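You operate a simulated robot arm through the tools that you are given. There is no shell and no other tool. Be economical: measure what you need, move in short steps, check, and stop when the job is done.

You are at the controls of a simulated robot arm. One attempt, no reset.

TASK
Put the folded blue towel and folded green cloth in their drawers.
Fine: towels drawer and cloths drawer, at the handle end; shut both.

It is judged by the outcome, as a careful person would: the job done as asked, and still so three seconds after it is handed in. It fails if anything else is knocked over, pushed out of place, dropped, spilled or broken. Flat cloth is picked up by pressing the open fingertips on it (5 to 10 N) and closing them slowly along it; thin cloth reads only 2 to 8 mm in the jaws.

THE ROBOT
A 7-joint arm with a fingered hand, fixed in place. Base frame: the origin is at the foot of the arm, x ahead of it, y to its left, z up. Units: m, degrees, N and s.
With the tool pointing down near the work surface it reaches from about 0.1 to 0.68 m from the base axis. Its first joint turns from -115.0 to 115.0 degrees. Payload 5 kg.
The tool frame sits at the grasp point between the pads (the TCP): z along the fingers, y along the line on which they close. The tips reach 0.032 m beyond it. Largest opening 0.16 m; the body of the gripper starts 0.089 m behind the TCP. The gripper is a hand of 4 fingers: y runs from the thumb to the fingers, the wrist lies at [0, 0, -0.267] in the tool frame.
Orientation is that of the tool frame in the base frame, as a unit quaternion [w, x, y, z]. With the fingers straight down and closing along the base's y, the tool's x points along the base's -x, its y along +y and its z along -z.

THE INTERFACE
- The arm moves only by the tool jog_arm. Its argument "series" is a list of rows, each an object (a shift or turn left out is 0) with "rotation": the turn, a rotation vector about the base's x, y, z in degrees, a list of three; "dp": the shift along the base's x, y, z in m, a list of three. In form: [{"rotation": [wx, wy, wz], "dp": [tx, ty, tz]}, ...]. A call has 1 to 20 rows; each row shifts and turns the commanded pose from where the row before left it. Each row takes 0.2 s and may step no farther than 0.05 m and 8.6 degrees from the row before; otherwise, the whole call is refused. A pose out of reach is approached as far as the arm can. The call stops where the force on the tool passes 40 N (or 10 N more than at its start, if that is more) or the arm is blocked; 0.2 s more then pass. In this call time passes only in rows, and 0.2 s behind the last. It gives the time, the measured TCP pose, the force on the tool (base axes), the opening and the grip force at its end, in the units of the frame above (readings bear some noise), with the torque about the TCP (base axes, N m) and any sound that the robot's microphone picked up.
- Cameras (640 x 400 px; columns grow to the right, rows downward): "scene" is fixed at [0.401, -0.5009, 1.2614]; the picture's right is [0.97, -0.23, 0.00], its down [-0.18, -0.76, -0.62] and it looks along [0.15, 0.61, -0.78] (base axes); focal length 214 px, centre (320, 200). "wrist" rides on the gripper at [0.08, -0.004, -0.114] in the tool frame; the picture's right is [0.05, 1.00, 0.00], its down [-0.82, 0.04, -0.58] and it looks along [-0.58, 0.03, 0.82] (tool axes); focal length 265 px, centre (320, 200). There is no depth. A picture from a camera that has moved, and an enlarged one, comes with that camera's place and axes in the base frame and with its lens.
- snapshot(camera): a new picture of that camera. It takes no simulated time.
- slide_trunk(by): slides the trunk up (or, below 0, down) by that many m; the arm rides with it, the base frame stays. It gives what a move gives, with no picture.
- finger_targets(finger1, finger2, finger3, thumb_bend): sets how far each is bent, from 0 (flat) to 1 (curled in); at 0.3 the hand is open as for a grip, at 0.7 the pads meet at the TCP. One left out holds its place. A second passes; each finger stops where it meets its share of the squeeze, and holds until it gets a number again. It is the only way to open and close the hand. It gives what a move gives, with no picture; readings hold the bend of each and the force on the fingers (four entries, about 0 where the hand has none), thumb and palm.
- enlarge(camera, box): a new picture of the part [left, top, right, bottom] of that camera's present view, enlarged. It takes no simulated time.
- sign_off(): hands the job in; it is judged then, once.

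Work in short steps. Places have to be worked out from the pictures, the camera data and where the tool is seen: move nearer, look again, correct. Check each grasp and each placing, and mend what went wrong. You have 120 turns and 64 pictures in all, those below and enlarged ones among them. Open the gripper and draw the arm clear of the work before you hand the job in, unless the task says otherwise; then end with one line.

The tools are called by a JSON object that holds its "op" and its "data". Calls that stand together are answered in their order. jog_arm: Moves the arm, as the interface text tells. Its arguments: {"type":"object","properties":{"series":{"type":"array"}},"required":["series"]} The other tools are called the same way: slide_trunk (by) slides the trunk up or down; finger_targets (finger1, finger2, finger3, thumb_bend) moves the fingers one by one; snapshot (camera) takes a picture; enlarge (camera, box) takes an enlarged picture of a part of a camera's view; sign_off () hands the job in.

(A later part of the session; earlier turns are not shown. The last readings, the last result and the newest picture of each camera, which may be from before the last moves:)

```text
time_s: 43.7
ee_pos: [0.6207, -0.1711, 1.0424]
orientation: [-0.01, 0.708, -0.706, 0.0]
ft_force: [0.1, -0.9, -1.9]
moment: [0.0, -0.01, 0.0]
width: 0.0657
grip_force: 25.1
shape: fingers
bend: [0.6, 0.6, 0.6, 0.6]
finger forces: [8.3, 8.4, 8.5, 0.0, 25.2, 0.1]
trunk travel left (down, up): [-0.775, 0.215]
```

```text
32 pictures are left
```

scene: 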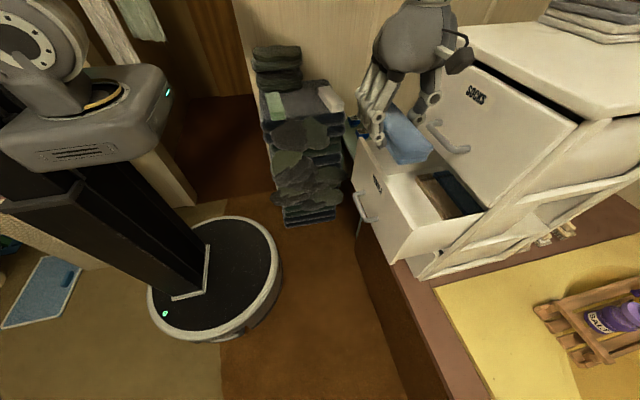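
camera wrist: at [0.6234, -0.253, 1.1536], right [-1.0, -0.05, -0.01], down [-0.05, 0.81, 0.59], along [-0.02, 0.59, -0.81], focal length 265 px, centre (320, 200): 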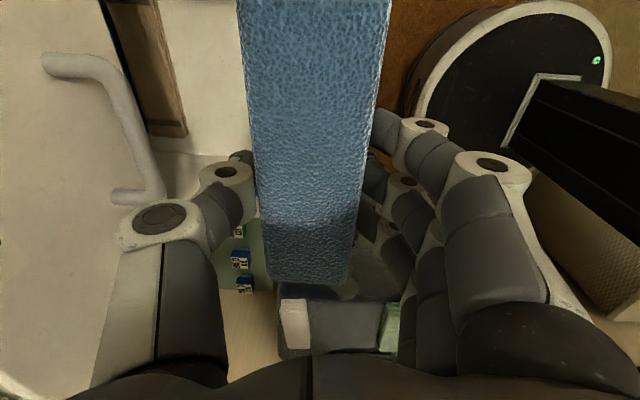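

Working out geometry: drawer panel top is near z=0.88 at x≈0.645–0.66, the floor about 0.71, and the socks handle overhangs at x≈0.755. I want the drawer out another ~7 cm, so I'll tilt the hand ~30°, hook the fingertips just inside the panel top, and draw it toward me with the towel still held.

{"op": "jog_arm", "data": {"series": [{"rotation": [0, -7.5, 0], "dp": [0, 0, -0.01]}, {"rotation": [0, -7.5, 0], "dp": [0, 0, -0.01]}, {"rotation": [0, -7.5, 0], "dp": [0, 0, -0.01]}, {"rotation": [0, -7.5, 0], "dp": [0, 0, -0.01]}, {"dp": [0.02, 0.005, -0.02]}, {"dp": [0.03, 0, -0.015]}, {"dp": [0.03, 0, 0]}]}}

{"op": "enlarge", "data": {"camera": "scene", "box": [340, 40, 540, 280]}}

{"op": "snapshot", "data": {"camera": "wrist"}}

```text
time_s: 45.3
ee_pos: [0.6952, -0.1615, 0.9602]
orientation: [-0.191, 0.684, -0.681, 0.18]
ft_force: [-23.5, 1.8, -9.1]
moment: [-0.05, 0.14, 0.08]
width: 0.0646
grip_force: 51.9
shape: fingers
bend: [0.58, 0.58, 0.58, 0.63]
finger forces: [13.3, 13.2, 13.3, 0.0, 64.0, 0.0]
trunk travel left (down, up): [-0.775, 0.215]
```

```text
1.67 times, centred on (440, 160) of scene
camera zoom: at [0.401, -0.5009, 1.2614], right [0.97, -0.23, 0.0], down [-0.18, -0.76, -0.62], along [0.15, 0.61, -0.78], focal length 358 px, centre (120, 267)
```

zoom: 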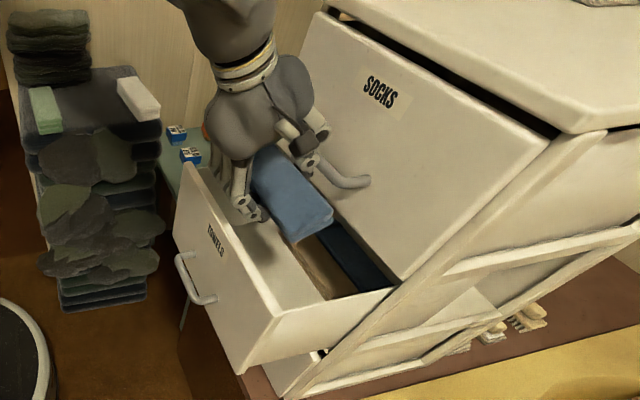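

```text
30 pictures are left
camera wrist: at [0.6406, -0.2427, 1.0602], right [-0.86, -0.05, -0.51], down [-0.34, 0.81, 0.49], along [0.38, 0.59, -0.71], focal length 265 px, centre (320, 200)
```

wrist: 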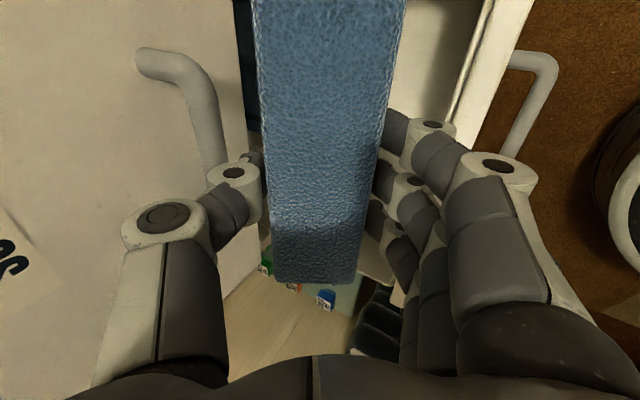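

The thumb touches the socks handle lightly (nothing moved). Back off 1.5 cm, drop below the handle's level, then edge forward again.

{"op": "jog_arm", "data": {"series": [{"dp": [-0.018, 0, 0]}, {"dp": [0, 0, -0.02]}, {"dp": [0.005, 0, -0.015]}, {"dp": [0.01, 0, -0.005]}]}}

{"op": "enlarge", "data": {"camera": "scene", "box": [340, 60, 500, 240]}}

```text
time_s: 46.3
ee_pos: [0.696, -0.1613, 0.9234]
orientation: [-0.193, 0.683, -0.68, 0.183]
ft_force: [0.8, -0.1, -1.1]
moment: [-0.03, 0.0, 0.01]
width: 0.0656
grip_force: 25.9
shape: fingers
bend: [0.6, 0.6, 0.59, 0.61]
finger forces: [8.9, 8.7, 8.8, 0.0, 25.8, 0.0]
trunk travel left (down, up): [-0.775, 0.215]
```

```text
2.22 times, centred on (420, 150) of scene
camera zoom: at [0.401, -0.5009, 1.2614], right [0.97, -0.23, 0.0], down [-0.18, -0.76, -0.62], along [0.15, 0.61, -0.78], focal length 477 px, centre (98, 311)
```

zoom: 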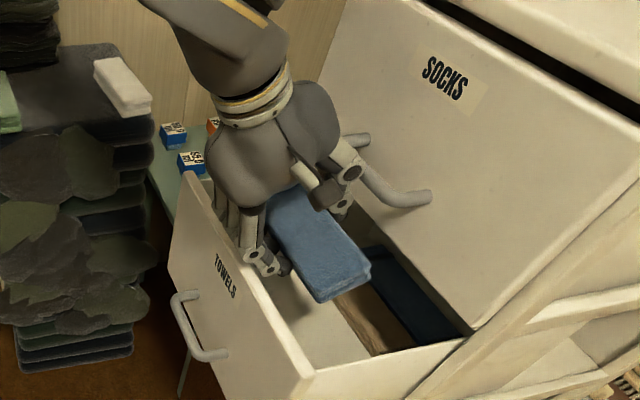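

Clear of the handle, fingertips near the panel's inner top edge. Go down 2.5 cm and start pulling toward the base gently.

{"op": "jog_arm", "data": {"series": [{"dp": [0.004, 0, -0.015]}, {"dp": [0.0, 0, -0.012]}, {"dp": [-0.015, 0, 0]}, {"dp": [-0.02, 0, 0]}, {"dp": [-0.02, 0, 0]}]}}

{"op": "enlarge", "data": {"camera": "scene", "box": [340, 60, 500, 240]}}

```text
time_s: 47.5
ee_pos: [0.6443, -0.1629, 0.8967]
orientation: [-0.193, 0.682, -0.681, 0.183]
ft_force: [1.1, -0.5, 0.4]
moment: [-0.01, 0.11, -0.01]
width: 0.0654
grip_force: 27.7
shape: fingers
bend: [0.6, 0.6, 0.6, 0.61]
finger forces: [9.6, 9.5, 9.4, 0.0, 26.4, 0.1]
trunk travel left (down, up): [-0.775, 0.215]
```

```text
2.22 times, centred on (420, 150) of scene
camera zoom: at [0.401, -0.5009, 1.2614], right [0.97, -0.23, 0.0], down [-0.18, -0.76, -0.62], along [0.15, 0.61, -0.78], focal length 477 px, centre (98, 311)
```

zoom: 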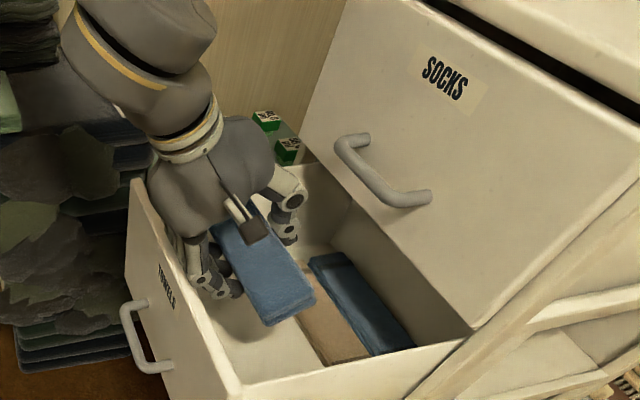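

The drawer follows. Pull another 4.5 cm.

{"op": "jog_arm", "data": {"series": [{"dp": [-0.015, 0, 0]}, {"dp": [-0.015, 0, 0]}, {"dp": [-0.015, 0, 0]}]}}

{"op": "enlarge", "data": {"camera": "scene", "box": [340, 60, 500, 240]}}

```text
time_s: 48.3
ee_pos: [0.6039, -0.1602, 0.9011]
orientation: [-0.195, 0.684, -0.678, 0.185]
ft_force: [23.4, -2.5, 14.1]
moment: [-0.08, 0.6, 0.14]
width: 0.0654
grip_force: 44.8
shape: fingers
bend: [0.61, 0.61, 0.6, 0.6]
finger forces: [18.7, 19.2, 20.4, 0.0, 31.2, 0.0]
trunk travel left (down, up): [-0.775, 0.215]
```

```text
2.22 times, centred on (420, 150) of scene
camera zoom: at [0.401, -0.5009, 1.2614], right [0.97, -0.23, 0.0], down [-0.18, -0.76, -0.62], along [0.15, 0.61, -0.78], focal length 477 px, centre (98, 311)
```

zoom: 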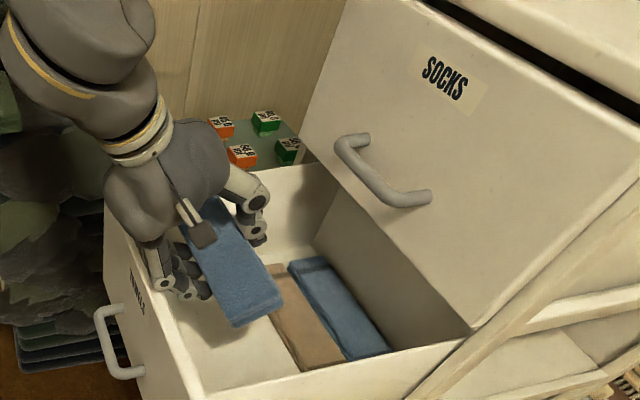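

Drawer is at its stop (~0.25 m out, inner panel face ≈0.557). Move off the panel, up, and turn the hand back to vertical.

{"op": "jog_arm", "data": {"series": [{"dp": [0.015, 0, 0.005]}, {"dp": [0.01, 0, 0.02], "rotation": [0, 0, 0]}, {"dp": [0.005, -0.003, 0.02], "rotation": [0, 7.5, 0]}, {"dp": [0.005, 0, 0.01], "rotation": [0, 7.5, 0]}, {"dp": [0.005, 0, 0.01], "rotation": [0, 7.5, 0]}, {"dp": [0, 0, 0], "rotation": [0, 7.5, 0]}]}}

{"op": "enlarge", "data": {"camera": "scene", "box": [340, 60, 500, 240]}}

{"op": "snapshot", "data": {"camera": "wrist"}}

```text
time_s: 49.7
ee_pos: [0.6398, -0.165, 0.9632]
orientation: [-0.009, 0.707, -0.707, -0.001]
ft_force: [0.3, -0.8, -0.9]
moment: [0.01, 0.02, -0.02]
width: 0.0656
grip_force: 23.6
shape: fingers
bend: [0.61, 0.6, 0.6, 0.6]
finger forces: [7.9, 8.0, 8.1, 0.0, 24.0, 0.0]
trunk travel left (down, up): [-0.775, 0.215]
```

```text
2.22 times, centred on (420, 150) of scene
camera zoom: at [0.401, -0.5009, 1.2614], right [0.97, -0.23, 0.0], down [-0.18, -0.76, -0.62], along [0.15, 0.61, -0.78], focal length 477 px, centre (98, 311)
```

zoom: 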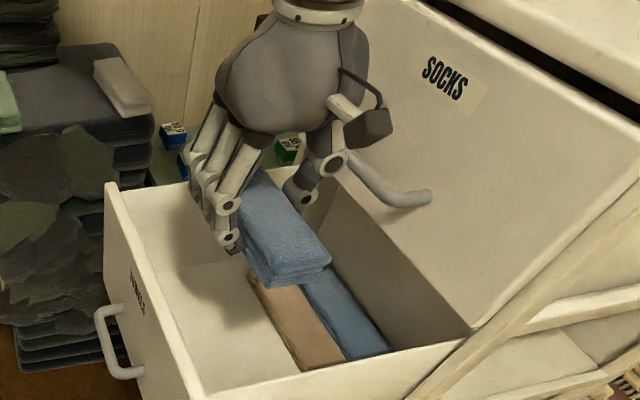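

```text
25 pictures are left
camera wrist: at [0.6426, -0.2473, 1.0756], right [-1.0, -0.05, -0.01], down [-0.05, 0.81, 0.59], along [-0.02, 0.59, -0.81], focal length 265 px, centre (320, 200)
```

wrist: 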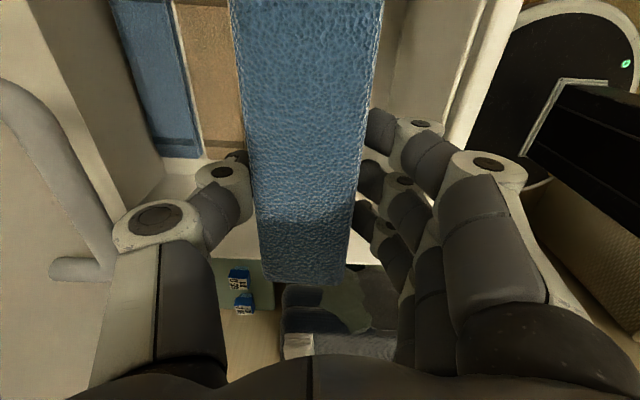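

Aligned with both clearances. Lower with the trunk in two stages.

{"op": "jog_arm", "data": {"series": [{"dp": [0.004, 0, 0]}]}}

{"op": "slide_trunk", "data": {"by": -0.12}}

{"op": "slide_trunk", "data": {"by": -0.06}}

{"op": "enlarge", "data": {"camera": "scene", "box": [340, 60, 500, 240]}}

```text
time_s: 50.1
ee_pos: [0.6427, -0.1656, 0.963]
orientation: [-0.01, 0.707, -0.707, -0.001]
ft_force: [0.5, -0.2, -1.1]
moment: [0.02, 0.03, -0.01]
width: 0.0656
grip_force: 23.9
shape: fingers
bend: [0.61, 0.6, 0.6, 0.6]
finger forces: [7.9, 8.0, 8.1, 0.1, 24.1, 0.0]
trunk travel left (down, up): [-0.775, 0.215]
```

```text
time_s: 51.6
ee_pos: [0.6428, -0.1662, 0.8431]
orientation: [-0.01, 0.707, -0.707, 0.0]
ft_force: [0.2, 0.0, -1.6]
moment: [0.05, 0.0, -0.01]
width: 0.0654
grip_force: 23.9
shape: fingers
bend: [0.61, 0.6, 0.6, 0.6]
finger forces: [7.8, 8.0, 8.1, 0.1, 24.1, 0.0]
trunk travel left (down, up): [-0.655, 0.335]
```

```text
time_s: 52.6
ee_pos: [0.6434, -0.1664, 0.7821]
orientation: [0.01, -0.707, 0.707, 0.001]
ft_force: [0.1, 0.6, -1.3]
moment: [0.02, 0.0, 0.01]
width: 0.0654
grip_force: 23.6
shape: fingers
bend: [0.61, 0.6, 0.6, 0.6]
finger forces: [7.9, 8.0, 8.1, 0.0, 24.0, 0.1]
trunk travel left (down, up): [-0.595, 0.395]
```

```text
2.22 times, centred on (420, 150) of scene
camera zoom: at [0.401, -0.5009, 1.2614], right [0.97, -0.23, 0.0], down [-0.18, -0.76, -0.62], along [0.15, 0.61, -0.78], focal length 477 px, centre (98, 311)
```

zoom: 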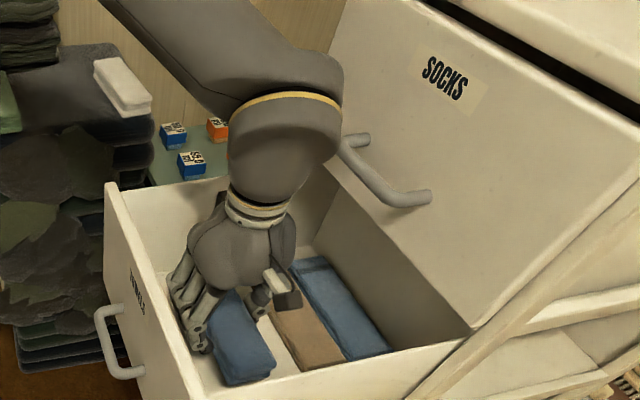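

No contact yet. Lower in small jogs until the towel touches the floor.

{"op": "jog_arm", "data": {"series": [{"dp": [0, 0, -0.01]}, {"dp": [0, 0, -0.008]}, {"dp": [0, 0, -0.006]}]}}

```text
time_s: 53.4
ee_pos: [0.6435, -0.1659, 0.7576]
orientation: [-0.01, 0.708, -0.706, -0.001]
ft_force: [0.0, -0.4, -0.7]
moment: [-0.03, 0.02, 0.0]
width: 0.0652
grip_force: 24.1
shape: fingers
bend: [0.61, 0.6, 0.6, 0.6]
finger forces: [8.0, 8.0, 8.1, 0.1, 24.0, 0.1]
trunk travel left (down, up): [-0.595, 0.395]
```

{"op": "jog_arm", "data": {"series": [{"dp": [0, 0, -0.006]}, {"dp": [0, 0, -0.005]}, {"dp": [0, 0, -0.005]}, {"dp": [0, 0, -0.004]}]}}

```text
time_s: 54.4
ee_pos: [0.6451, -0.1668, 0.7434]
orientation: [-0.013, 0.708, -0.706, 0.003]
ft_force: [-1.2, 2.8, 35.7]
moment: [-0.26, 0.11, -0.05]
width: 0.0652
grip_force: 37.9
shape: fingers
bend: [0.62, 0.61, 0.6, 0.61]
finger forces: [22.0, 15.6, 10.1, 0.0, 27.9, 0.1]
trunk travel left (down, up): [-0.595, 0.395]
```

Floor contact at z≈0.743 (36 N). Raise 4 mm and open slightly to release.

{"op": "jog_arm", "data": {"series": [{"dp": [0, 0, 0.005]}]}}

{"op": "finger_targets", "data": {"finger1": 0.54, "finger2": 0.54, "finger3": 0.54, "thumb_bend": 0.54}}

{"op": "snapshot", "data": {"camera": "wrist"}}

```text
time_s: 54.8
ee_pos: [0.6446, -0.1651, 0.7438]
orientation: [-0.011, 0.707, -0.707, 0.0]
ft_force: [2.5, 0.6, 16.1]
moment: [0.01, -0.67, 0.05]
width: 0.0651
grip_force: 27.8
shape: fingers
bend: [0.62, 0.61, 0.61, 0.61]
finger forces: [10.0, 8.8, 9.0, 0.1, 28.4, 0.0]
trunk travel left (down, up): [-0.595, 0.395]
```

```text
time_s: 55.8
ee_pos: [0.6446, -0.1654, 0.7446]
orientation: [0.009, -0.707, 0.707, -0.001]
ft_force: [10.1, -0.4, 23.7]
moment: [-0.31, 0.37, 0.09]
width: 0.0694
grip_force: 12.3
shape: fingers
bend: [0.59, 0.58, 0.56, 0.54]
finger forces: [10.6, 7.2, 4.8, 0.0, 1.8, 0.1]
trunk travel left (down, up): [-0.595, 0.395]
```

```text
23 pictures are left
camera wrist: at [0.646, -0.2475, 0.8571], right [-1.0, -0.05, -0.02], down [-0.05, 0.81, 0.59], along [-0.02, 0.59, -0.81], focal length 265 px, centre (320, 200)
```

wrist: 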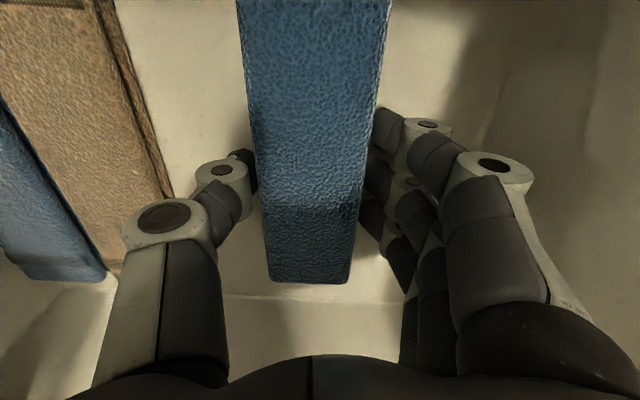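

The towel rests on the floor at the handle end. The fingers still press the floor, so I'll raise a bit and open again.

{"op": "jog_arm", "data": {"series": [{"dp": [0.003, 0, 0.006]}]}}

{"op": "finger_targets", "data": {"finger1": 0.53, "finger2": 0.53, "finger3": 0.53, "thumb_bend": 0.53}}

```text
time_s: 56.2
ee_pos: [0.6457, -0.1647, 0.7472]
orientation: [-0.009, 0.707, -0.707, -0.003]
ft_force: [-0.1, 0.5, -0.5]
moment: [-0.04, 0.03, -0.01]
width: 0.0761
grip_force: 0.2
shape: fingers
bend: [0.54, 0.54, 0.54, 0.54]
finger forces: [0.1, 0.0, 0.0, 0.1, 0.0, 0.0]
trunk travel left (down, up): [-0.595, 0.395]
```

```text
time_s: 57.2
ee_pos: [0.6471, -0.1648, 0.7503]
orientation: [-0.011, 0.708, -0.707, -0.001]
ft_force: [0.2, 0.0, -0.1]
moment: [0.02, 0.01, 0.03]
width: 0.0787
grip_force: 0.0
shape: fingers
bend: [0.53, 0.53, 0.53, 0.53]
finger forces: [0.0, 0.0, 0.0, 0.0, 0.1, 0.1]
trunk travel left (down, up): [-0.595, 0.395]
```

Released. Raise the trunk straight up out of the drawer and check the towel.

{"op": "slide_trunk", "data": {"by": 0.26}}

{"op": "finger_targets", "data": {"finger1": 0.72, "finger2": 0.72, "finger3": 0.72, "thumb_bend": 0.72}}

{"op": "jog_arm", "data": {"series": [{"dp": [-0.045, 0, 0]}, {"dp": [-0.045, 0, 0]}, {"dp": [-0.045, 0, 0]}, {"dp": [-0.045, 0, 0]}, {"dp": [-0.01, 0, 0]}]}}

{"op": "enlarge", "data": {"camera": "scene", "box": [320, 60, 500, 280]}}

```text
time_s: 59.9
ee_pos: [0.6464, -0.1658, 1.0094]
orientation: [0.012, -0.707, 0.707, 0.0]
ft_force: [-0.3, 0.4, -0.1]
moment: [0.0, 0.0, 0.02]
width: 0.0784
grip_force: 0.1
shape: fingers
bend: [0.53, 0.53, 0.53, 0.53]
finger forces: [0.0, 0.0, 0.0, 0.0, 0.1, 0.1]
trunk travel left (down, up): [-0.855, 0.135]
```

```text
time_s: 60.9
ee_pos: [0.6469, -0.166, 1.0095]
orientation: [0.011, -0.706, 0.708, 0.001]
ft_force: [0.0, 0.3, -0.1]
moment: [-0.01, 0.02, -0.01]
width: 0.0198
grip_force: 0.0
shape: fingers
bend: [0.72, 0.71, 0.72, 0.71]
finger forces: [0.0, 0.0, 0.0, 0.0, 0.1, 0.0]
trunk travel left (down, up): [-0.855, 0.135]
```

```text
time_s: 62.1
ee_pos: [0.4576, -0.1644, 1.011]
orientation: [-0.01, 0.708, -0.707, 0.0]
ft_force: [-0.2, -0.3, 0.0]
moment: [0.01, 0.02, -0.03]
width: 0.0198
grip_force: 0.1
shape: fingers
bend: [0.72, 0.71, 0.72, 0.71]
finger forces: [0.0, 0.1, 0.0, 0.1, 0.1, 0.0]
trunk travel left (down, up): [-0.855, 0.135]
```

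```text
1.82 times, centred on (410, 170) of scene
camera zoom: at [0.401, -0.5009, 1.2614], right [0.97, -0.23, 0.0], down [-0.18, -0.76, -0.62], along [0.15, 0.61, -0.78], focal length 390 px, centre (156, 254)
```

zoom: 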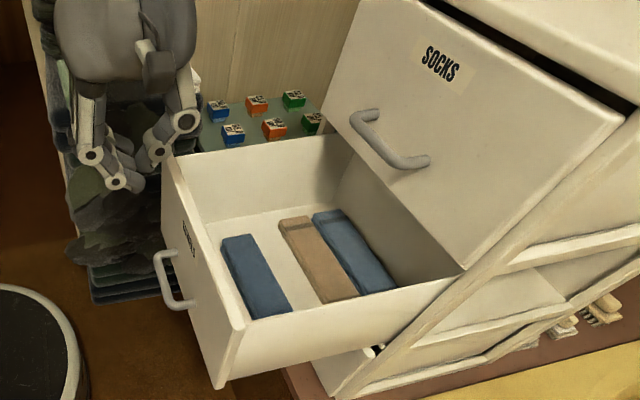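

The blue towel lies neatly by the panel. Now lower the closed hand in front of the panel top and push it inward.

{"op": "slide_trunk", "data": {"by": -0.155}}

{"op": "jog_arm", "data": {"series": [{"dp": [0.03, 0, 0]}, {"dp": [0.03, 0, 0]}, {"dp": [0.03, 0, 0]}, {"dp": [0.03, 0, 0]}, {"dp": [0.025, 0, 0]}, {"dp": [0.025, 0, 0]}]}}

{"op": "enlarge", "data": {"camera": "scene", "box": [320, 60, 500, 280]}}

```text
time_s: 63.9
ee_pos: [0.458, -0.1638, 0.8556]
orientation: [0.011, -0.707, 0.707, 0.0]
ft_force: [-0.8, -1.2, 0.3]
moment: [-0.02, -0.04, 0.01]
width: 0.0203
grip_force: 0.1
shape: fingers
bend: [0.72, 0.71, 0.72, 0.71]
finger forces: [0.0, 0.0, 0.0, 0.1, 0.0, 0.1]
trunk travel left (down, up): [-0.7, 0.29]
```

```text
time_s: 65.2
ee_pos: [0.6289, -0.1647, 0.855]
orientation: [0.01, -0.707, 0.707, 0.001]
ft_force: [-1.0, 0.7, 0.2]
moment: [-0.02, -0.01, -0.04]
width: 0.0197
grip_force: 0.1
shape: fingers
bend: [0.72, 0.71, 0.72, 0.71]
finger forces: [0.1, 0.1, 0.0, 0.1, 0.0, 0.0]
trunk travel left (down, up): [-0.7, 0.29]
```

```text
1.82 times, centred on (410, 170) of scene
camera zoom: at [0.401, -0.5009, 1.2614], right [0.97, -0.23, 0.0], down [-0.18, -0.76, -0.62], along [0.15, 0.61, -0.78], focal length 390 px, centre (156, 254)
```

zoom: 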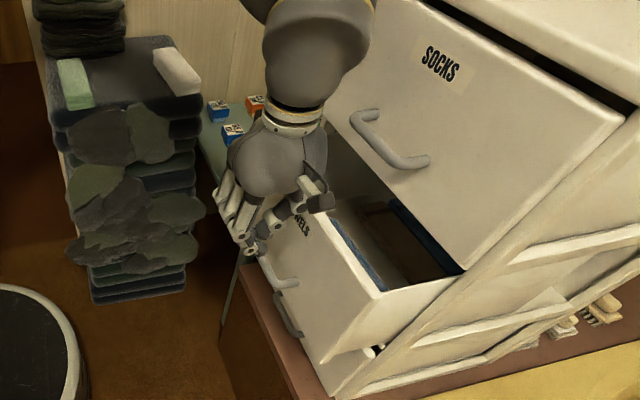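

Drawer is now about 7 cm open. Back off, raise, and pitch to the forward pose to finish pushing.

{"op": "jog_arm", "data": {"series": [{"dp": [-0.03, 0, 0]}, {"dp": [0, 0, 0.05]}, {"dp": [0, 0, 0.04]}, {"rotation": [0, -8.5, 0], "dp": [0.005, 0, 0]}, {"rotation": [0, -8.5, 0], "dp": [0.005, 0, 0]}, {"rotation": [0, -8.5, 0], "dp": [0.005, 0, 0]}, {"rotation": [0, -8.5, 0], "dp": [0.005, 0, 0]}, {"rotation": [0, -8.5, 0], "dp": [0.005, 0, 0]}, {"rotation": [0, -8.5, 0]}, {"rotation": [0, -8.5, 0]}, {"rotation": [0, -8, 0]}]}}

```text
time_s: 67.7
ee_pos: [0.6233, -0.1645, 0.9455]
orientation: [-0.401, 0.588, -0.581, 0.394]
ft_force: [0.5, 0.1, 1.4]
moment: [0.0, 0.0, -0.01]
width: 0.0199
grip_force: 0.1
shape: fingers
bend: [0.72, 0.71, 0.72, 0.71]
finger forces: [0.1, 0.0, 0.0, 0.0, 0.0, 0.0]
trunk travel left (down, up): [-0.7, 0.29]
```

Pitched pose reached. Lower to z≈0.81 with the trunk and push the panel until shut.

{"op": "slide_trunk", "data": {"by": -0.135}}

{"op": "jog_arm", "data": {"series": [{"dp": [0.025, 0, 0]}, {"dp": [0.025, 0, 0]}, {"dp": [0.025, 0, 0]}, {"dp": [0.02, 0, 0]}, {"dp": [0.015, 0, 0]}, {"dp": [0.01, 0, 0]}, {"dp": [0.01, 0, 0]}, {"dp": [0.01, 0, 0]}]}}

{"op": "enlarge", "data": {"camera": "scene", "box": [320, 60, 500, 280]}}

```text
time_s: 69.3
ee_pos: [0.6228, -0.1638, 0.8109]
orientation: [-0.401, 0.588, -0.583, 0.392]
ft_force: [-0.3, 0.1, 0.1]
moment: [0.0, -0.03, 0.0]
width: 0.0197
grip_force: 0.1
shape: fingers
bend: [0.72, 0.71, 0.72, 0.71]
finger forces: [0.0, 0.1, 0.1, 0.0, 0.1, 0.0]
trunk travel left (down, up): [-0.565, 0.425]
```

```text
time_s: 71.1
ee_pos: [0.763, -0.1637, 0.8126]
orientation: [-0.401, 0.588, -0.583, 0.393]
ft_force: [-26.6, 4.0, 11.4]
moment: [-0.04, -0.13, -0.02]
width: 0.0177
grip_force: 16.7
shape: fingers
bend: [0.72, 0.71, 0.72, 0.74]
finger forces: [0.0, 0.9, 0.1, 0.0, 31.5, 0.0]
trunk travel left (down, up): [-0.565, 0.425]
```

```text
1.82 times, centred on (410, 170) of scene
camera zoom: at [0.401, -0.5009, 1.2614], right [0.97, -0.23, 0.0], down [-0.18, -0.76, -0.62], along [0.15, 0.61, -0.78], focal length 390 px, centre (156, 254)
```

zoom: 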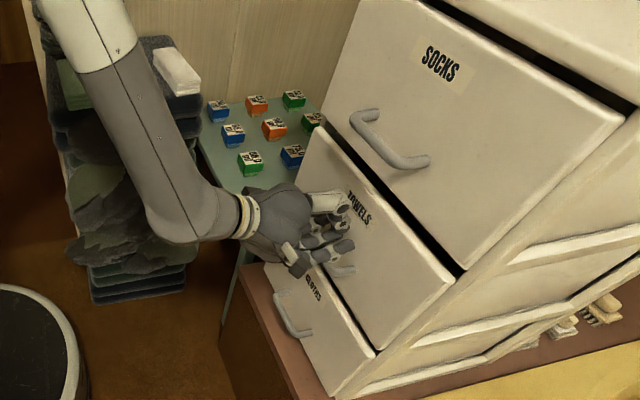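

Drawer resists at 27 N, so it's shut. The arm's elbow configuration looks different this time, so I'll back off a bit and view the whole scene.

{"op": "jog_arm", "data": {"series": [{"dp": [-0.03, 0, 0]}, {"dp": [-0.04, 0, 0]}, {"dp": [-0.04, 0, 0]}]}}

{"op": "snapshot", "data": {"camera": "scene"}}

```text
time_s: 71.9
ee_pos: [0.6526, -0.1667, 0.8129]
orientation: [-0.402, 0.588, -0.583, 0.392]
ft_force: [-0.2, 0.3, -0.9]
moment: [-0.03, -0.02, 0.01]
width: 0.0191
grip_force: 0.1
shape: fingers
bend: [0.72, 0.71, 0.72, 0.72]
finger forces: [0.1, 0.1, 0.0, 0.0, 0.1, 0.1]
trunk travel left (down, up): [-0.565, 0.425]
```

```text
19 pictures are left
```

scene: 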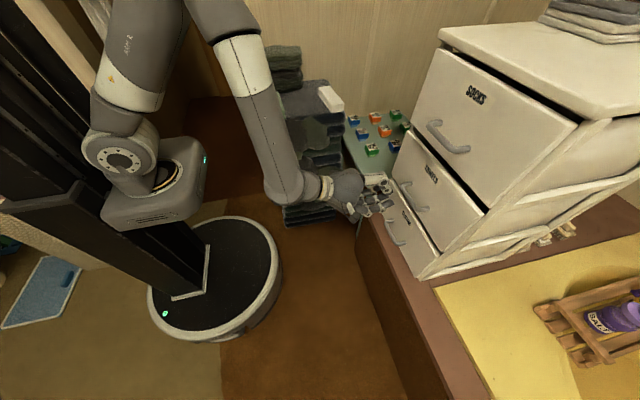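

Elbow is high and clear; the towels drawer matches its initial shut look. Open the hand halfway and lower to just above the cloths handle, then look.

{"op": "finger_targets", "data": {"finger1": 0.54, "finger2": 0.54, "finger3": 0.54, "thumb_bend": 0.54}}

{"op": "slide_trunk", "data": {"by": -0.2}}

{"op": "snapshot", "data": {"camera": "wrist"}}

{"op": "enlarge", "data": {"camera": "scene", "box": [320, 120, 480, 300]}}

```text
time_s: 72.9
ee_pos: [0.6531, -0.1658, 0.8119]
orientation: [-0.402, 0.588, -0.582, 0.393]
ft_force: [-0.7, 0.4, -0.4]
moment: [0.0, -0.04, -0.04]
width: 0.0746
grip_force: 0.1
shape: fingers
bend: [0.54, 0.54, 0.54, 0.54]
finger forces: [0.0, 0.1, 0.0, 0.0, 0.0, 0.0]
trunk travel left (down, up): [-0.565, 0.425]
```

```text
time_s: 75.0
ee_pos: [0.6533, -0.1666, 0.6116]
orientation: [-0.401, 0.588, -0.583, 0.392]
ft_force: [0.6, 0.4, -0.3]
moment: [0.0, -0.03, 0.02]
width: 0.0749
grip_force: 0.1
shape: fingers
bend: [0.54, 0.54, 0.54, 0.54]
finger forces: [0.0, 0.1, 0.0, 0.1, 0.1, 0.0]
trunk travel left (down, up): [-0.365, 0.625]
```

```text
18 pictures are left
camera wrist: at [0.5493, -0.2484, 0.6576], right [-0.37, -0.05, -0.93], down [-0.56, 0.81, 0.18], along [0.74, 0.59, -0.33], focal length 265 px, centre (320, 200)
```

wrist: 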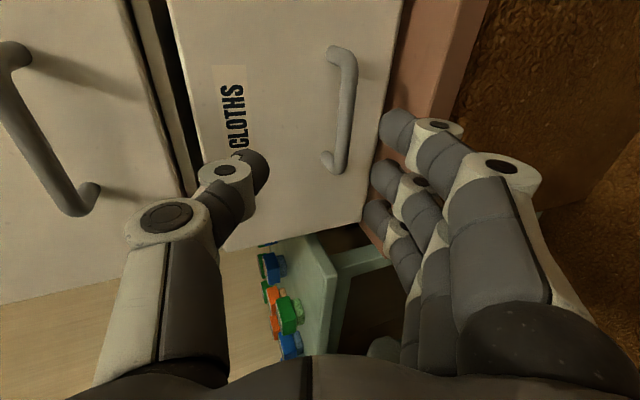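

```text
2.22 times, centred on (400, 210) of scene
camera zoom: at [0.401, -0.5009, 1.2614], right [0.97, -0.23, 0.0], down [-0.18, -0.76, -0.62], along [0.15, 0.61, -0.78], focal length 477 px, centre (142, 178)
```

zoom: 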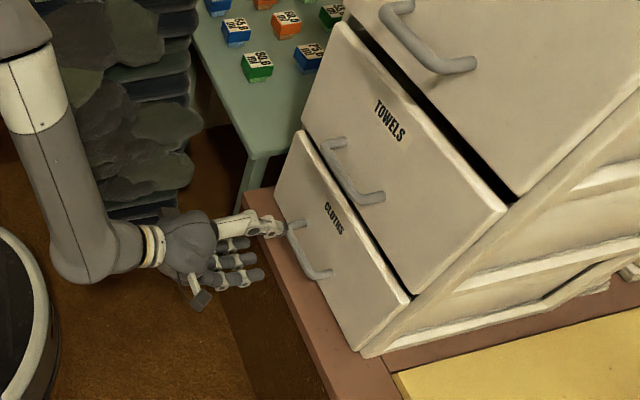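

Cloths bar is at about (0.767, -0.172, 0.545). Lower 5 cm, then advance until the thumb meets the panel.

{"op": "jog_arm", "data": {"series": [{"dp": [0, -0.004, -0.03]}, {"dp": [0, 0, -0.024]}, {"dp": [0.03, 0, 0]}, {"dp": [0.025, 0, 0]}, {"dp": [0.012, 0, 0]}]}}

{"op": "snapshot", "data": {"camera": "wrist"}}

```text
time_s: 76.2
ee_pos: [0.7201, -0.1721, 0.5573]
orientation: [-0.402, 0.588, -0.582, 0.393]
ft_force: [0.1, -0.6, 1.1]
moment: [-0.01, 0.01, -0.01]
width: 0.0751
grip_force: 0.2
shape: fingers
bend: [0.54, 0.54, 0.54, 0.54]
finger forces: [0.0, 0.0, 0.0, 0.0, 0.0, 0.0]
trunk travel left (down, up): [-0.365, 0.625]
```

```text
16 pictures are left
camera wrist: at [0.6163, -0.2538, 0.6033], right [-0.37, -0.05, -0.93], down [-0.56, 0.81, 0.18], along [0.74, 0.59, -0.33], focal length 265 px, centre (320, 200)
```

wrist: 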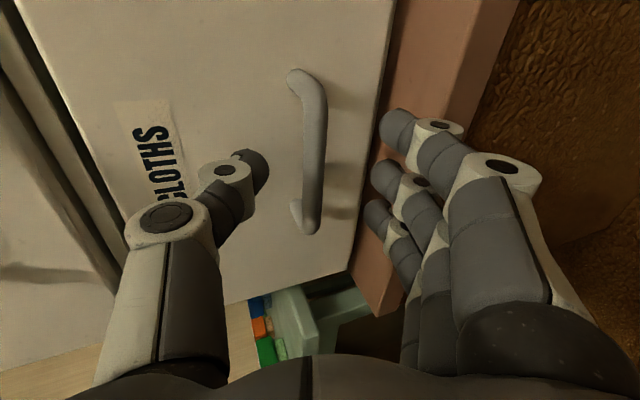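

The bar sits between thumb and fingers. Advance 1.8 cm and close.

{"op": "jog_arm", "data": {"series": [{"dp": [0.01, 0, -0.002]}, {"dp": [0.007, 0, 0]}]}}

{"op": "finger_targets", "data": {"finger1": 0.8, "finger2": 0.8, "finger3": 0.8, "thumb_bend": 0.8}}

```text
time_s: 76.8
ee_pos: [0.7348, -0.1721, 0.5581]
orientation: [-0.4, 0.588, -0.582, 0.394]
ft_force: [-28.6, 4.3, 9.5]
moment: [-0.18, -1.31, 0.14]
width: 0.073
grip_force: 14.1
shape: fingers
bend: [0.54, 0.54, 0.54, 0.55]
finger forces: [0.0, 0.1, 0.0, 0.0, 27.9, 0.0]
trunk travel left (down, up): [-0.365, 0.625]
```

```text
time_s: 77.8
ee_pos: [0.7382, -0.172, 0.5543]
orientation: [-0.401, 0.588, -0.583, 0.392]
ft_force: [6.3, 0.0, -12.0]
moment: [0.01, 0.19, 0.01]
width: 0.0271
grip_force: 27.0
shape: fingers
bend: [0.71, 0.71, 0.71, 0.69]
finger forces: [10.4, 10.4, 10.4, 0.1, 23.3, 0.0]
trunk travel left (down, up): [-0.365, 0.625]
```

Gripped (27 mm as before). Pull back steadily.

{"op": "jog_arm", "data": {"series": [{"dp": [-0.01, 0, 0]}, {"dp": [-0.015, 0, 0]}, {"dp": [-0.02, 0, 0]}, {"dp": [-0.02, 0, 0]}, {"dp": [-0.02, 0, 0]}, {"dp": [-0.02, 0, 0]}, {"dp": [-0.02, 0, 0]}, {"dp": [-0.02, 0, 0]}, {"dp": [-0.02, 0, 0]}]}}

```text
time_s: 79.8
ee_pos: [0.5726, -0.1717, 0.5547]
orientation: [-0.401, 0.588, -0.582, 0.393]
ft_force: [1.7, -10.6, -14.9]
moment: [-0.1, 0.26, -0.16]
width: 0.0271
grip_force: 25.3
shape: fingers
bend: [0.71, 0.71, 0.71, 0.7]
finger forces: [9.9, 10.0, 10.0, 0.0, 21.6, 0.0]
trunk travel left (down, up): [-0.365, 0.625]
```

{"op": "jog_arm", "data": {"series": [{"dp": [-0.015, 0, 0]}, {"dp": [-0.015, 0, 0]}, {"dp": [-0.015, 0, 0]}, {"dp": [-0.015, 0, 0]}, {"dp": [-0.015, 0, 0]}]}}

{"op": "snapshot", "data": {"camera": "scene"}}

```text
time_s: 81.0
ee_pos: [0.5109, -0.1883, 0.5483]
orientation: [-0.4, 0.586, -0.584, 0.394]
ft_force: [0.5, 0.6, -7.2]
moment: [0.11, 0.1, -0.06]
width: 0.0189
grip_force: 3.8
shape: fingers
bend: [0.72, 0.72, 0.73, 0.74]
finger forces: [6.1, 0.1, 1.5, 0.0, 0.0, 0.0]
out of reach, approached as far as the arm can: row 4, 5
trunk travel left (down, up): [-0.365, 0.625]
```

```text
15 pictures are left
```

scene: 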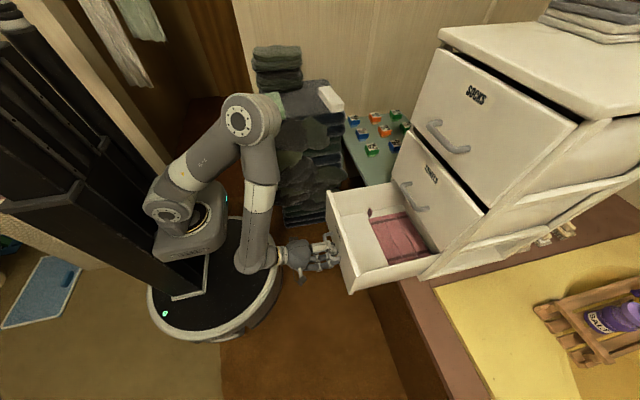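

The drawer is ~0.23 m out and the hand slipped off the bar at the end. Check where the digits are relative to the bar.

{"op": "snapshot", "data": {"camera": "wrist"}}

{"op": "enlarge", "data": {"camera": "scene", "box": [270, 130, 450, 310]}}

```text
14 pictures are left
camera wrist: at [0.4076, -0.27, 0.5936], right [-0.37, -0.05, -0.93], down [-0.56, 0.81, 0.18], along [0.74, 0.58, -0.33], focal length 265 px, centre (320, 200)
```

wrist: 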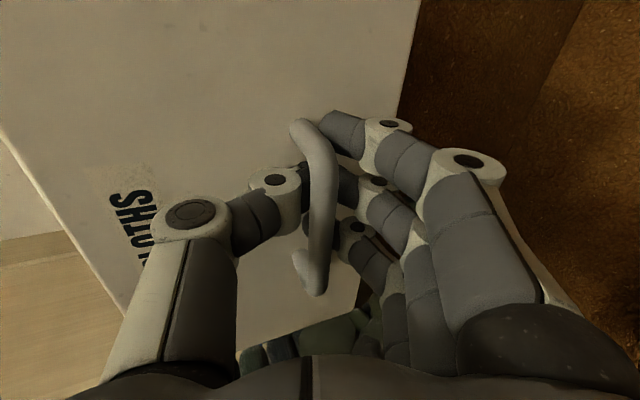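

```text
2.22 times, centred on (360, 220) of scene
camera zoom: at [0.401, -0.5009, 1.2614], right [0.97, -0.23, 0.0], down [-0.18, -0.76, -0.62], along [0.15, 0.61, -0.78], focal length 477 px, centre (231, 156)
```

zoom: 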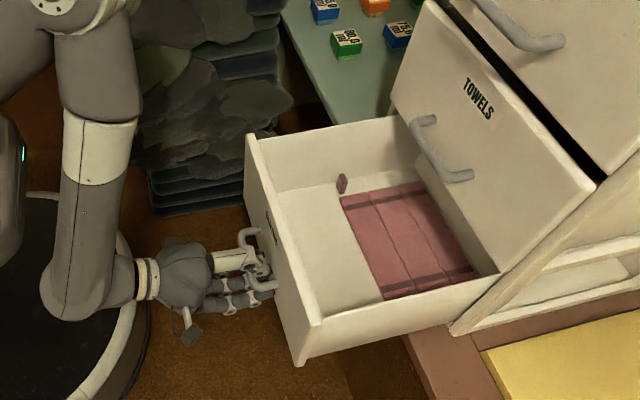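

The digits still surround the bar; drawer out ~0.225 m with a pink cloth at the back. Open and slide sideways off the bar as before.

{"op": "finger_targets", "data": {"finger1": 0.42, "finger2": 0.42, "finger3": 0.42, "thumb_bend": 0.42}}

{"op": "jog_arm", "data": {"series": [{"dp": [0, -0.03, 0]}, {"dp": [0, -0.03, 0]}, {"dp": [0, -0.03, 0]}, {"dp": [0, -0.03, 0]}, {"dp": [0, -0.03, 0]}]}}

```text
time_s: 82.0
ee_pos: [0.5126, -0.1846, 0.5489]
orientation: [-0.401, 0.589, -0.581, 0.393]
ft_force: [-0.8, 0.8, 0.0]
moment: [-0.01, -0.04, -0.05]
width: 0.1216
grip_force: 0.4
shape: fingers
bend: [0.42, 0.42, 0.42, 0.42]
finger forces: [0.1, 0.1, 0.0, 0.0, 0.9, 0.0]
trunk travel left (down, up): [-0.365, 0.625]
```

```text
time_s: 83.2
ee_pos: [0.5105, -0.3371, 0.5482]
orientation: [-0.402, 0.588, -0.582, 0.392]
ft_force: [0.5, 0.0, 1.0]
moment: [0.02, -0.04, -0.01]
width: 0.1228
grip_force: 0.0
shape: fingers
bend: [0.42, 0.42, 0.42, 0.42]
finger forces: [0.0, 0.1, 0.0, 0.0, 0.0, 0.0]
trunk travel left (down, up): [-0.365, 0.625]
```

Clear of the bar. Raise, close the fist, and turn vertical above the drawer to draw it fully to its stop.

{"op": "slide_trunk", "data": {"by": 0.31}}

{"op": "finger_targets", "data": {"finger1": 0.72, "finger2": 0.72, "finger3": 0.72, "thumb_bend": 0.72}}

{"op": "jog_arm", "data": {"series": [{"rotation": [0, 8.5, 0], "dp": [0.01, 0.02, 0]}, {"rotation": [0, 8.5, 0], "dp": [0.01, 0.02, 0]}, {"rotation": [0, 8.5, 0], "dp": [0.01, 0.02, 0]}, {"rotation": [0, 8.5, 0], "dp": [0.01, 0.02, 0]}, {"rotation": [0, 8.5, 0], "dp": [0.015, 0.02, 0]}, {"rotation": [0, 8.5, 0], "dp": [0.015, 0.02, 0]}, {"rotation": [0, 8.5, 0], "dp": [0.015, 0.02, 0]}, {"rotation": [0, 8.5, 0], "dp": [0.015, 0.025, 0]}]}}

{"op": "enlarge", "data": {"camera": "scene", "box": [310, 100, 490, 300]}}

```text
time_s: 86.3
ee_pos: [0.511, -0.3371, 0.8584]
orientation: [-0.401, 0.588, -0.582, 0.393]
ft_force: [-0.7, 0.5, 0.2]
moment: [-0.02, -0.03, 0.01]
width: 0.1225
grip_force: 0.0
shape: fingers
bend: [0.42, 0.42, 0.42, 0.42]
finger forces: [0.0, 0.0, 0.0, 0.0, 0.1, 0.1]
trunk travel left (down, up): [-0.675, 0.315]
```

```text
time_s: 87.3
ee_pos: [0.5116, -0.3378, 0.8591]
orientation: [-0.401, 0.588, -0.582, 0.393]
ft_force: [0.3, -0.4, -0.3]
moment: [0.0, 0.01, 0.03]
width: 0.0198
grip_force: 0.0
shape: fingers
bend: [0.72, 0.71, 0.72, 0.71]
finger forces: [0.1, 0.0, 0.0, 0.1, 0.0, 0.0]
trunk travel left (down, up): [-0.675, 0.315]
```

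```text
time_s: 89.1
ee_pos: [0.6098, -0.1723, 0.8612]
orientation: [-0.006, 0.708, -0.707, -0.004]
ft_force: [0.7, -0.3, 0.5]
moment: [0.0, 0.01, 0.03]
width: 0.02
grip_force: 0.0
shape: fingers
bend: [0.72, 0.71, 0.72, 0.71]
finger forces: [0.0, 0.0, 0.1, 0.0, 0.1, 0.1]
trunk travel left (down, up): [-0.675, 0.315]
```

```text
2.00 times, centred on (400, 200) of scene
camera zoom: at [0.401, -0.5009, 1.2614], right [0.97, -0.23, 0.0], down [-0.18, -0.76, -0.62], along [0.15, 0.61, -0.78], focal length 429 px, centre (160, 200)
```

zoom: 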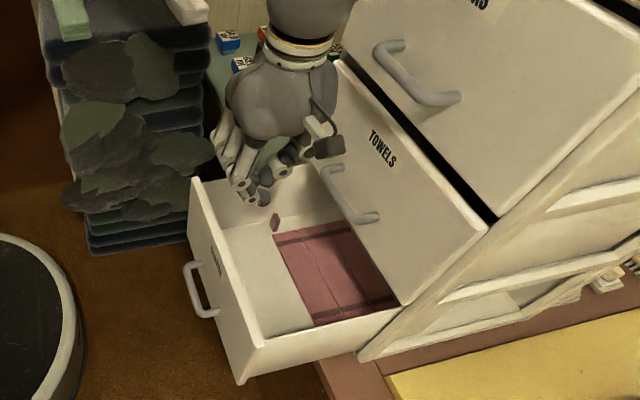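

The drawer seems ~0.20 m open (inner face ≈0.61). Lower the fist just inside the panel at x≈0.642 and pull out to the stop.

{"op": "jog_arm", "data": {"series": [{"dp": [0.032, 0.005, 0]}]}}

{"op": "slide_trunk", "data": {"by": -0.185}}

{"op": "jog_arm", "data": {"series": [{"dp": [-0.02, 0, 0]}, {"dp": [-0.02, 0, 0]}, {"dp": [-0.015, 0, 0]}, {"dp": [-0.015, 0, 0]}, {"dp": [-0.01, 0, 0]}, {"dp": [-0.01, 0, 0]}, {"dp": [-0.01, 0, 0]}]}}

{"op": "enlarge", "data": {"camera": "scene", "box": [310, 100, 490, 300]}}

```text
time_s: 89.5
ee_pos: [0.6436, -0.1677, 0.8584]
orientation: [-0.007, 0.708, -0.707, -0.004]
ft_force: [-1.5, -0.9, 0.4]
moment: [0.02, -0.01, 0.0]
width: 0.0198
grip_force: 0.1
shape: fingers
bend: [0.72, 0.71, 0.72, 0.71]
finger forces: [0.0, 0.1, 0.0, 0.0, 0.1, 0.0]
trunk travel left (down, up): [-0.675, 0.315]
```

```text
time_s: 91.6
ee_pos: [0.6417, -0.1681, 0.6728]
orientation: [0.008, -0.707, 0.707, 0.003]
ft_force: [0.1, -0.3, 0.7]
moment: [0.03, 0.01, -0.03]
width: 0.0199
grip_force: 0.1
shape: fingers
bend: [0.72, 0.71, 0.72, 0.71]
finger forces: [0.0, 0.1, 0.0, 0.0, 0.0, 0.0]
trunk travel left (down, up): [-0.49, 0.5]
```

```text
time_s: 92.7
ee_pos: [0.5805, -0.1649, 0.6768]
orientation: [0.016, -0.707, 0.707, -0.007]
ft_force: [20.8, -0.1, 10.0]
moment: [-0.05, 0.24, 0.01]
width: 0.0199
grip_force: 10.9
shape: fingers
bend: [0.73, 0.71, 0.72, 0.71]
finger forces: [4.0, 14.4, 3.5, 0.0, 0.0, 0.0]
trunk travel left (down, up): [-0.49, 0.5]
stopped in row 5: the force on the tool passed its limit at 44 N (the readings are from after the stop); the commanded pose is now the measured one
```

```text
2.00 times, centred on (400, 200) of scene
camera zoom: at [0.401, -0.5009, 1.2614], right [0.97, -0.23, 0.0], down [-0.18, -0.76, -0.62], along [0.15, 0.61, -0.78], focal length 429 px, centre (160, 200)
```

zoom: 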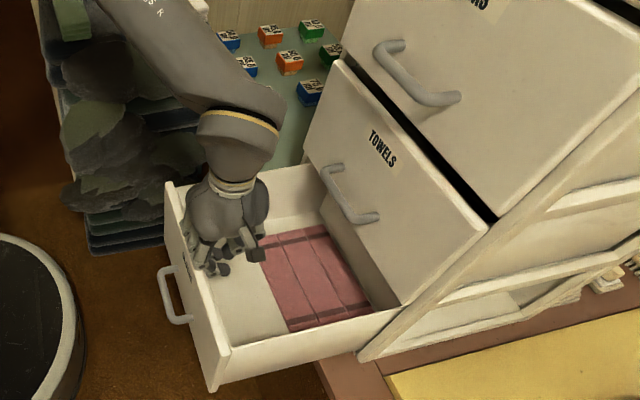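

Drawer is at its stop. Move off the panel, rise, and travel to above the green cloth at about (0.415, 0.365).

{"op": "jog_arm", "data": {"series": [{"dp": [0.02, 0, 0]}]}}

{"op": "slide_trunk", "data": {"by": 0.37}}

{"op": "jog_arm", "data": {"series": [{"dp": [-0.015, 0.045, 0]}, {"dp": [-0.015, 0.045, 0]}, {"dp": [-0.015, 0.045, 0]}, {"dp": [-0.015, 0.045, 0]}, {"dp": [-0.015, 0.045, 0]}, {"dp": [-0.015, 0.045, 0]}, {"dp": [-0.015, 0.045, 0]}, {"dp": [-0.015, 0.045, 0]}, {"dp": [-0.015, 0.045, 0]}, {"dp": [-0.015, 0.045, 0]}, {"dp": [-0.015, 0.045, 0]}, {"dp": [-0.015, 0.02, 0]}]}}

{"op": "finger_targets", "data": {"finger1": 0.49, "finger2": 0.49, "finger3": 0.49, "thumb_bend": 0.49}}

{"op": "snapshot", "data": {"camera": "wrist"}}

```text
time_s: 93.1
ee_pos: [0.5943, -0.1669, 0.6741]
orientation: [-0.012, 0.707, -0.707, 0.001]
ft_force: [0.1, 0.9, -0.1]
moment: [-0.03, -0.02, -0.03]
width: 0.0202
grip_force: 0.0
shape: fingers
bend: [0.72, 0.71, 0.72, 0.71]
finger forces: [0.1, 0.0, 0.1, 0.0, 0.1, 0.0]
trunk travel left (down, up): [-0.49, 0.5]
```

```text
time_s: 96.7
ee_pos: [0.5964, -0.1648, 1.047]
orientation: [-0.012, 0.707, -0.707, 0.004]
ft_force: [0.2, -0.8, -0.3]
moment: [0.0, -0.01, 0.02]
width: 0.02
grip_force: 0.0
shape: fingers
bend: [0.72, 0.71, 0.72, 0.71]
finger forces: [0.0, 0.0, 0.0, 0.0, 0.0, 0.1]
trunk travel left (down, up): [-0.86, 0.13]
```

```text
time_s: 99.2
ee_pos: [0.4146, 0.3518, 1.0499]
orientation: [0.013, -0.707, 0.707, -0.004]
ft_force: [0.6, 0.9, 0.5]
moment: [-0.01, 0.0, 0.03]
width: 0.0197
grip_force: 0.0
shape: fingers
bend: [0.72, 0.71, 0.72, 0.71]
finger forces: [0.0, 0.0, 0.0, 0.1, 0.0, 0.1]
trunk travel left (down, up): [-0.86, 0.13]
```

```text
time_s: 100.2
ee_pos: [0.4163, 0.3495, 1.0481]
orientation: [-0.012, 0.708, -0.707, 0.004]
ft_force: [0.9, -0.7, 0.0]
moment: [-0.02, 0.01, 0.0]
width: 0.0942
grip_force: 0.0
shape: fingers
bend: [0.49, 0.49, 0.49, 0.49]
finger forces: [0.0, 0.1, 0.0, 0.0, 0.1, 0.1]
trunk travel left (down, up): [-0.86, 0.13]
```

```text
10 pictures are left
camera wrist: at [0.4166, 0.2684, 1.1619], right [-1.0, -0.05, -0.02], down [-0.06, 0.81, 0.59], along [-0.01, 0.59, -0.81], focal length 265 px, centre (320, 200)
```

wrist: 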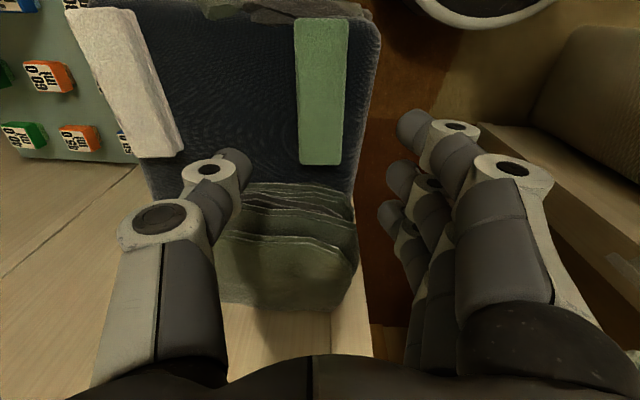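

Green is centered at about (0.4195, 0.36). Align and lower to just above it, then check.

{"op": "jog_arm", "data": {"series": [{"dp": [0.004, 0.01, 0]}]}}

{"op": "slide_trunk", "data": {"by": -0.17}}

{"op": "snapshot", "data": {"camera": "wrist"}}

```text
time_s: 100.7
ee_pos: [0.4205, 0.3596, 1.0471]
orientation: [-0.013, 0.707, -0.707, 0.004]
ft_force: [0.6, 0.8, -0.6]
moment: [-0.03, 0.0, 0.0]
width: 0.0945
grip_force: 0.1
shape: fingers
bend: [0.49, 0.49, 0.49, 0.49]
finger forces: [0.0, 0.0, 0.0, 0.0, 0.0, 0.1]
trunk travel left (down, up): [-0.86, 0.13]
```

```text
time_s: 102.6
ee_pos: [0.4206, 0.3605, 0.8776]
orientation: [-0.013, 0.707, -0.707, 0.004]
ft_force: [-0.3, 0.0, -0.3]
moment: [-0.02, -0.04, -0.01]
width: 0.0943
grip_force: 0.0
shape: fingers
bend: [0.49, 0.49, 0.49, 0.49]
finger forces: [0.0, 0.0, 0.0, 0.0, 0.0, 0.0]
trunk travel left (down, up): [-0.69, 0.3]
```

```text
9 pictures are left
camera wrist: at [0.4219, 0.2781, 0.9904], right [-1.0, -0.05, -0.02], down [-0.06, 0.81, 0.59], along [-0.01, 0.59, -0.81], focal length 265 px, centre (320, 200)
```

wrist: 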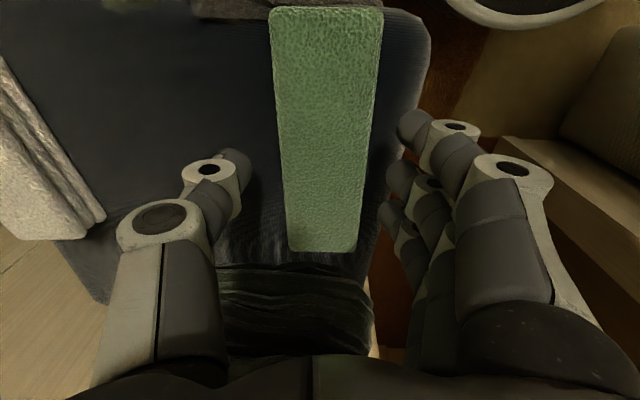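

Well aligned. Descend beside the cloth and close gradually.

{"op": "jog_arm", "data": {"series": [{"dp": [-0.001, 0, -0.015]}, {"dp": [0, 0, -0.012]}, {"dp": [0, 0, -0.007]}]}}

{"op": "finger_targets", "data": {"finger1": 0.57, "finger2": 0.57, "finger3": 0.57, "thumb_bend": 0.57}}

{"op": "finger_targets", "data": {"finger1": 0.68, "finger2": 0.68, "finger3": 0.68, "thumb_bend": 0.68}}

```text
time_s: 103.4
ee_pos: [0.4174, 0.3594, 0.843]
orientation: [0.013, -0.707, 0.707, -0.004]
ft_force: [0.4, 0.5, 0.5]
moment: [0.0, -0.01, -0.05]
width: 0.0947
grip_force: 0.0
shape: fingers
bend: [0.49, 0.49, 0.49, 0.49]
finger forces: [0.0, 0.0, 0.0, 0.0, 0.0, 0.0]
trunk travel left (down, up): [-0.69, 0.3]
```

```text
time_s: 104.4
ee_pos: [0.4179, 0.3601, 0.8428]
orientation: [0.012, -0.707, 0.707, -0.004]
ft_force: [0.4, -0.4, 0.9]
moment: [0.01, -0.01, 0.05]
width: 0.07
grip_force: 1.1
shape: fingers
bend: [0.56, 0.56, 0.55, 0.56]
finger forces: [0.0, 0.3, 0.7, 0.0, 1.0, 0.0]
trunk travel left (down, up): [-0.69, 0.3]
```

```text
time_s: 105.4
ee_pos: [0.4192, 0.3609, 0.8415]
orientation: [-0.012, 0.707, -0.707, 0.004]
ft_force: [0.0, -0.7, 0.0]
moment: [-0.02, -0.01, 0.03]
width: 0.0653
grip_force: 25.6
shape: fingers
bend: [0.6, 0.59, 0.59, 0.6]
finger forces: [8.2, 8.5, 8.5, 0.0, 25.3, 0.0]
trunk travel left (down, up): [-0.69, 0.3]
```

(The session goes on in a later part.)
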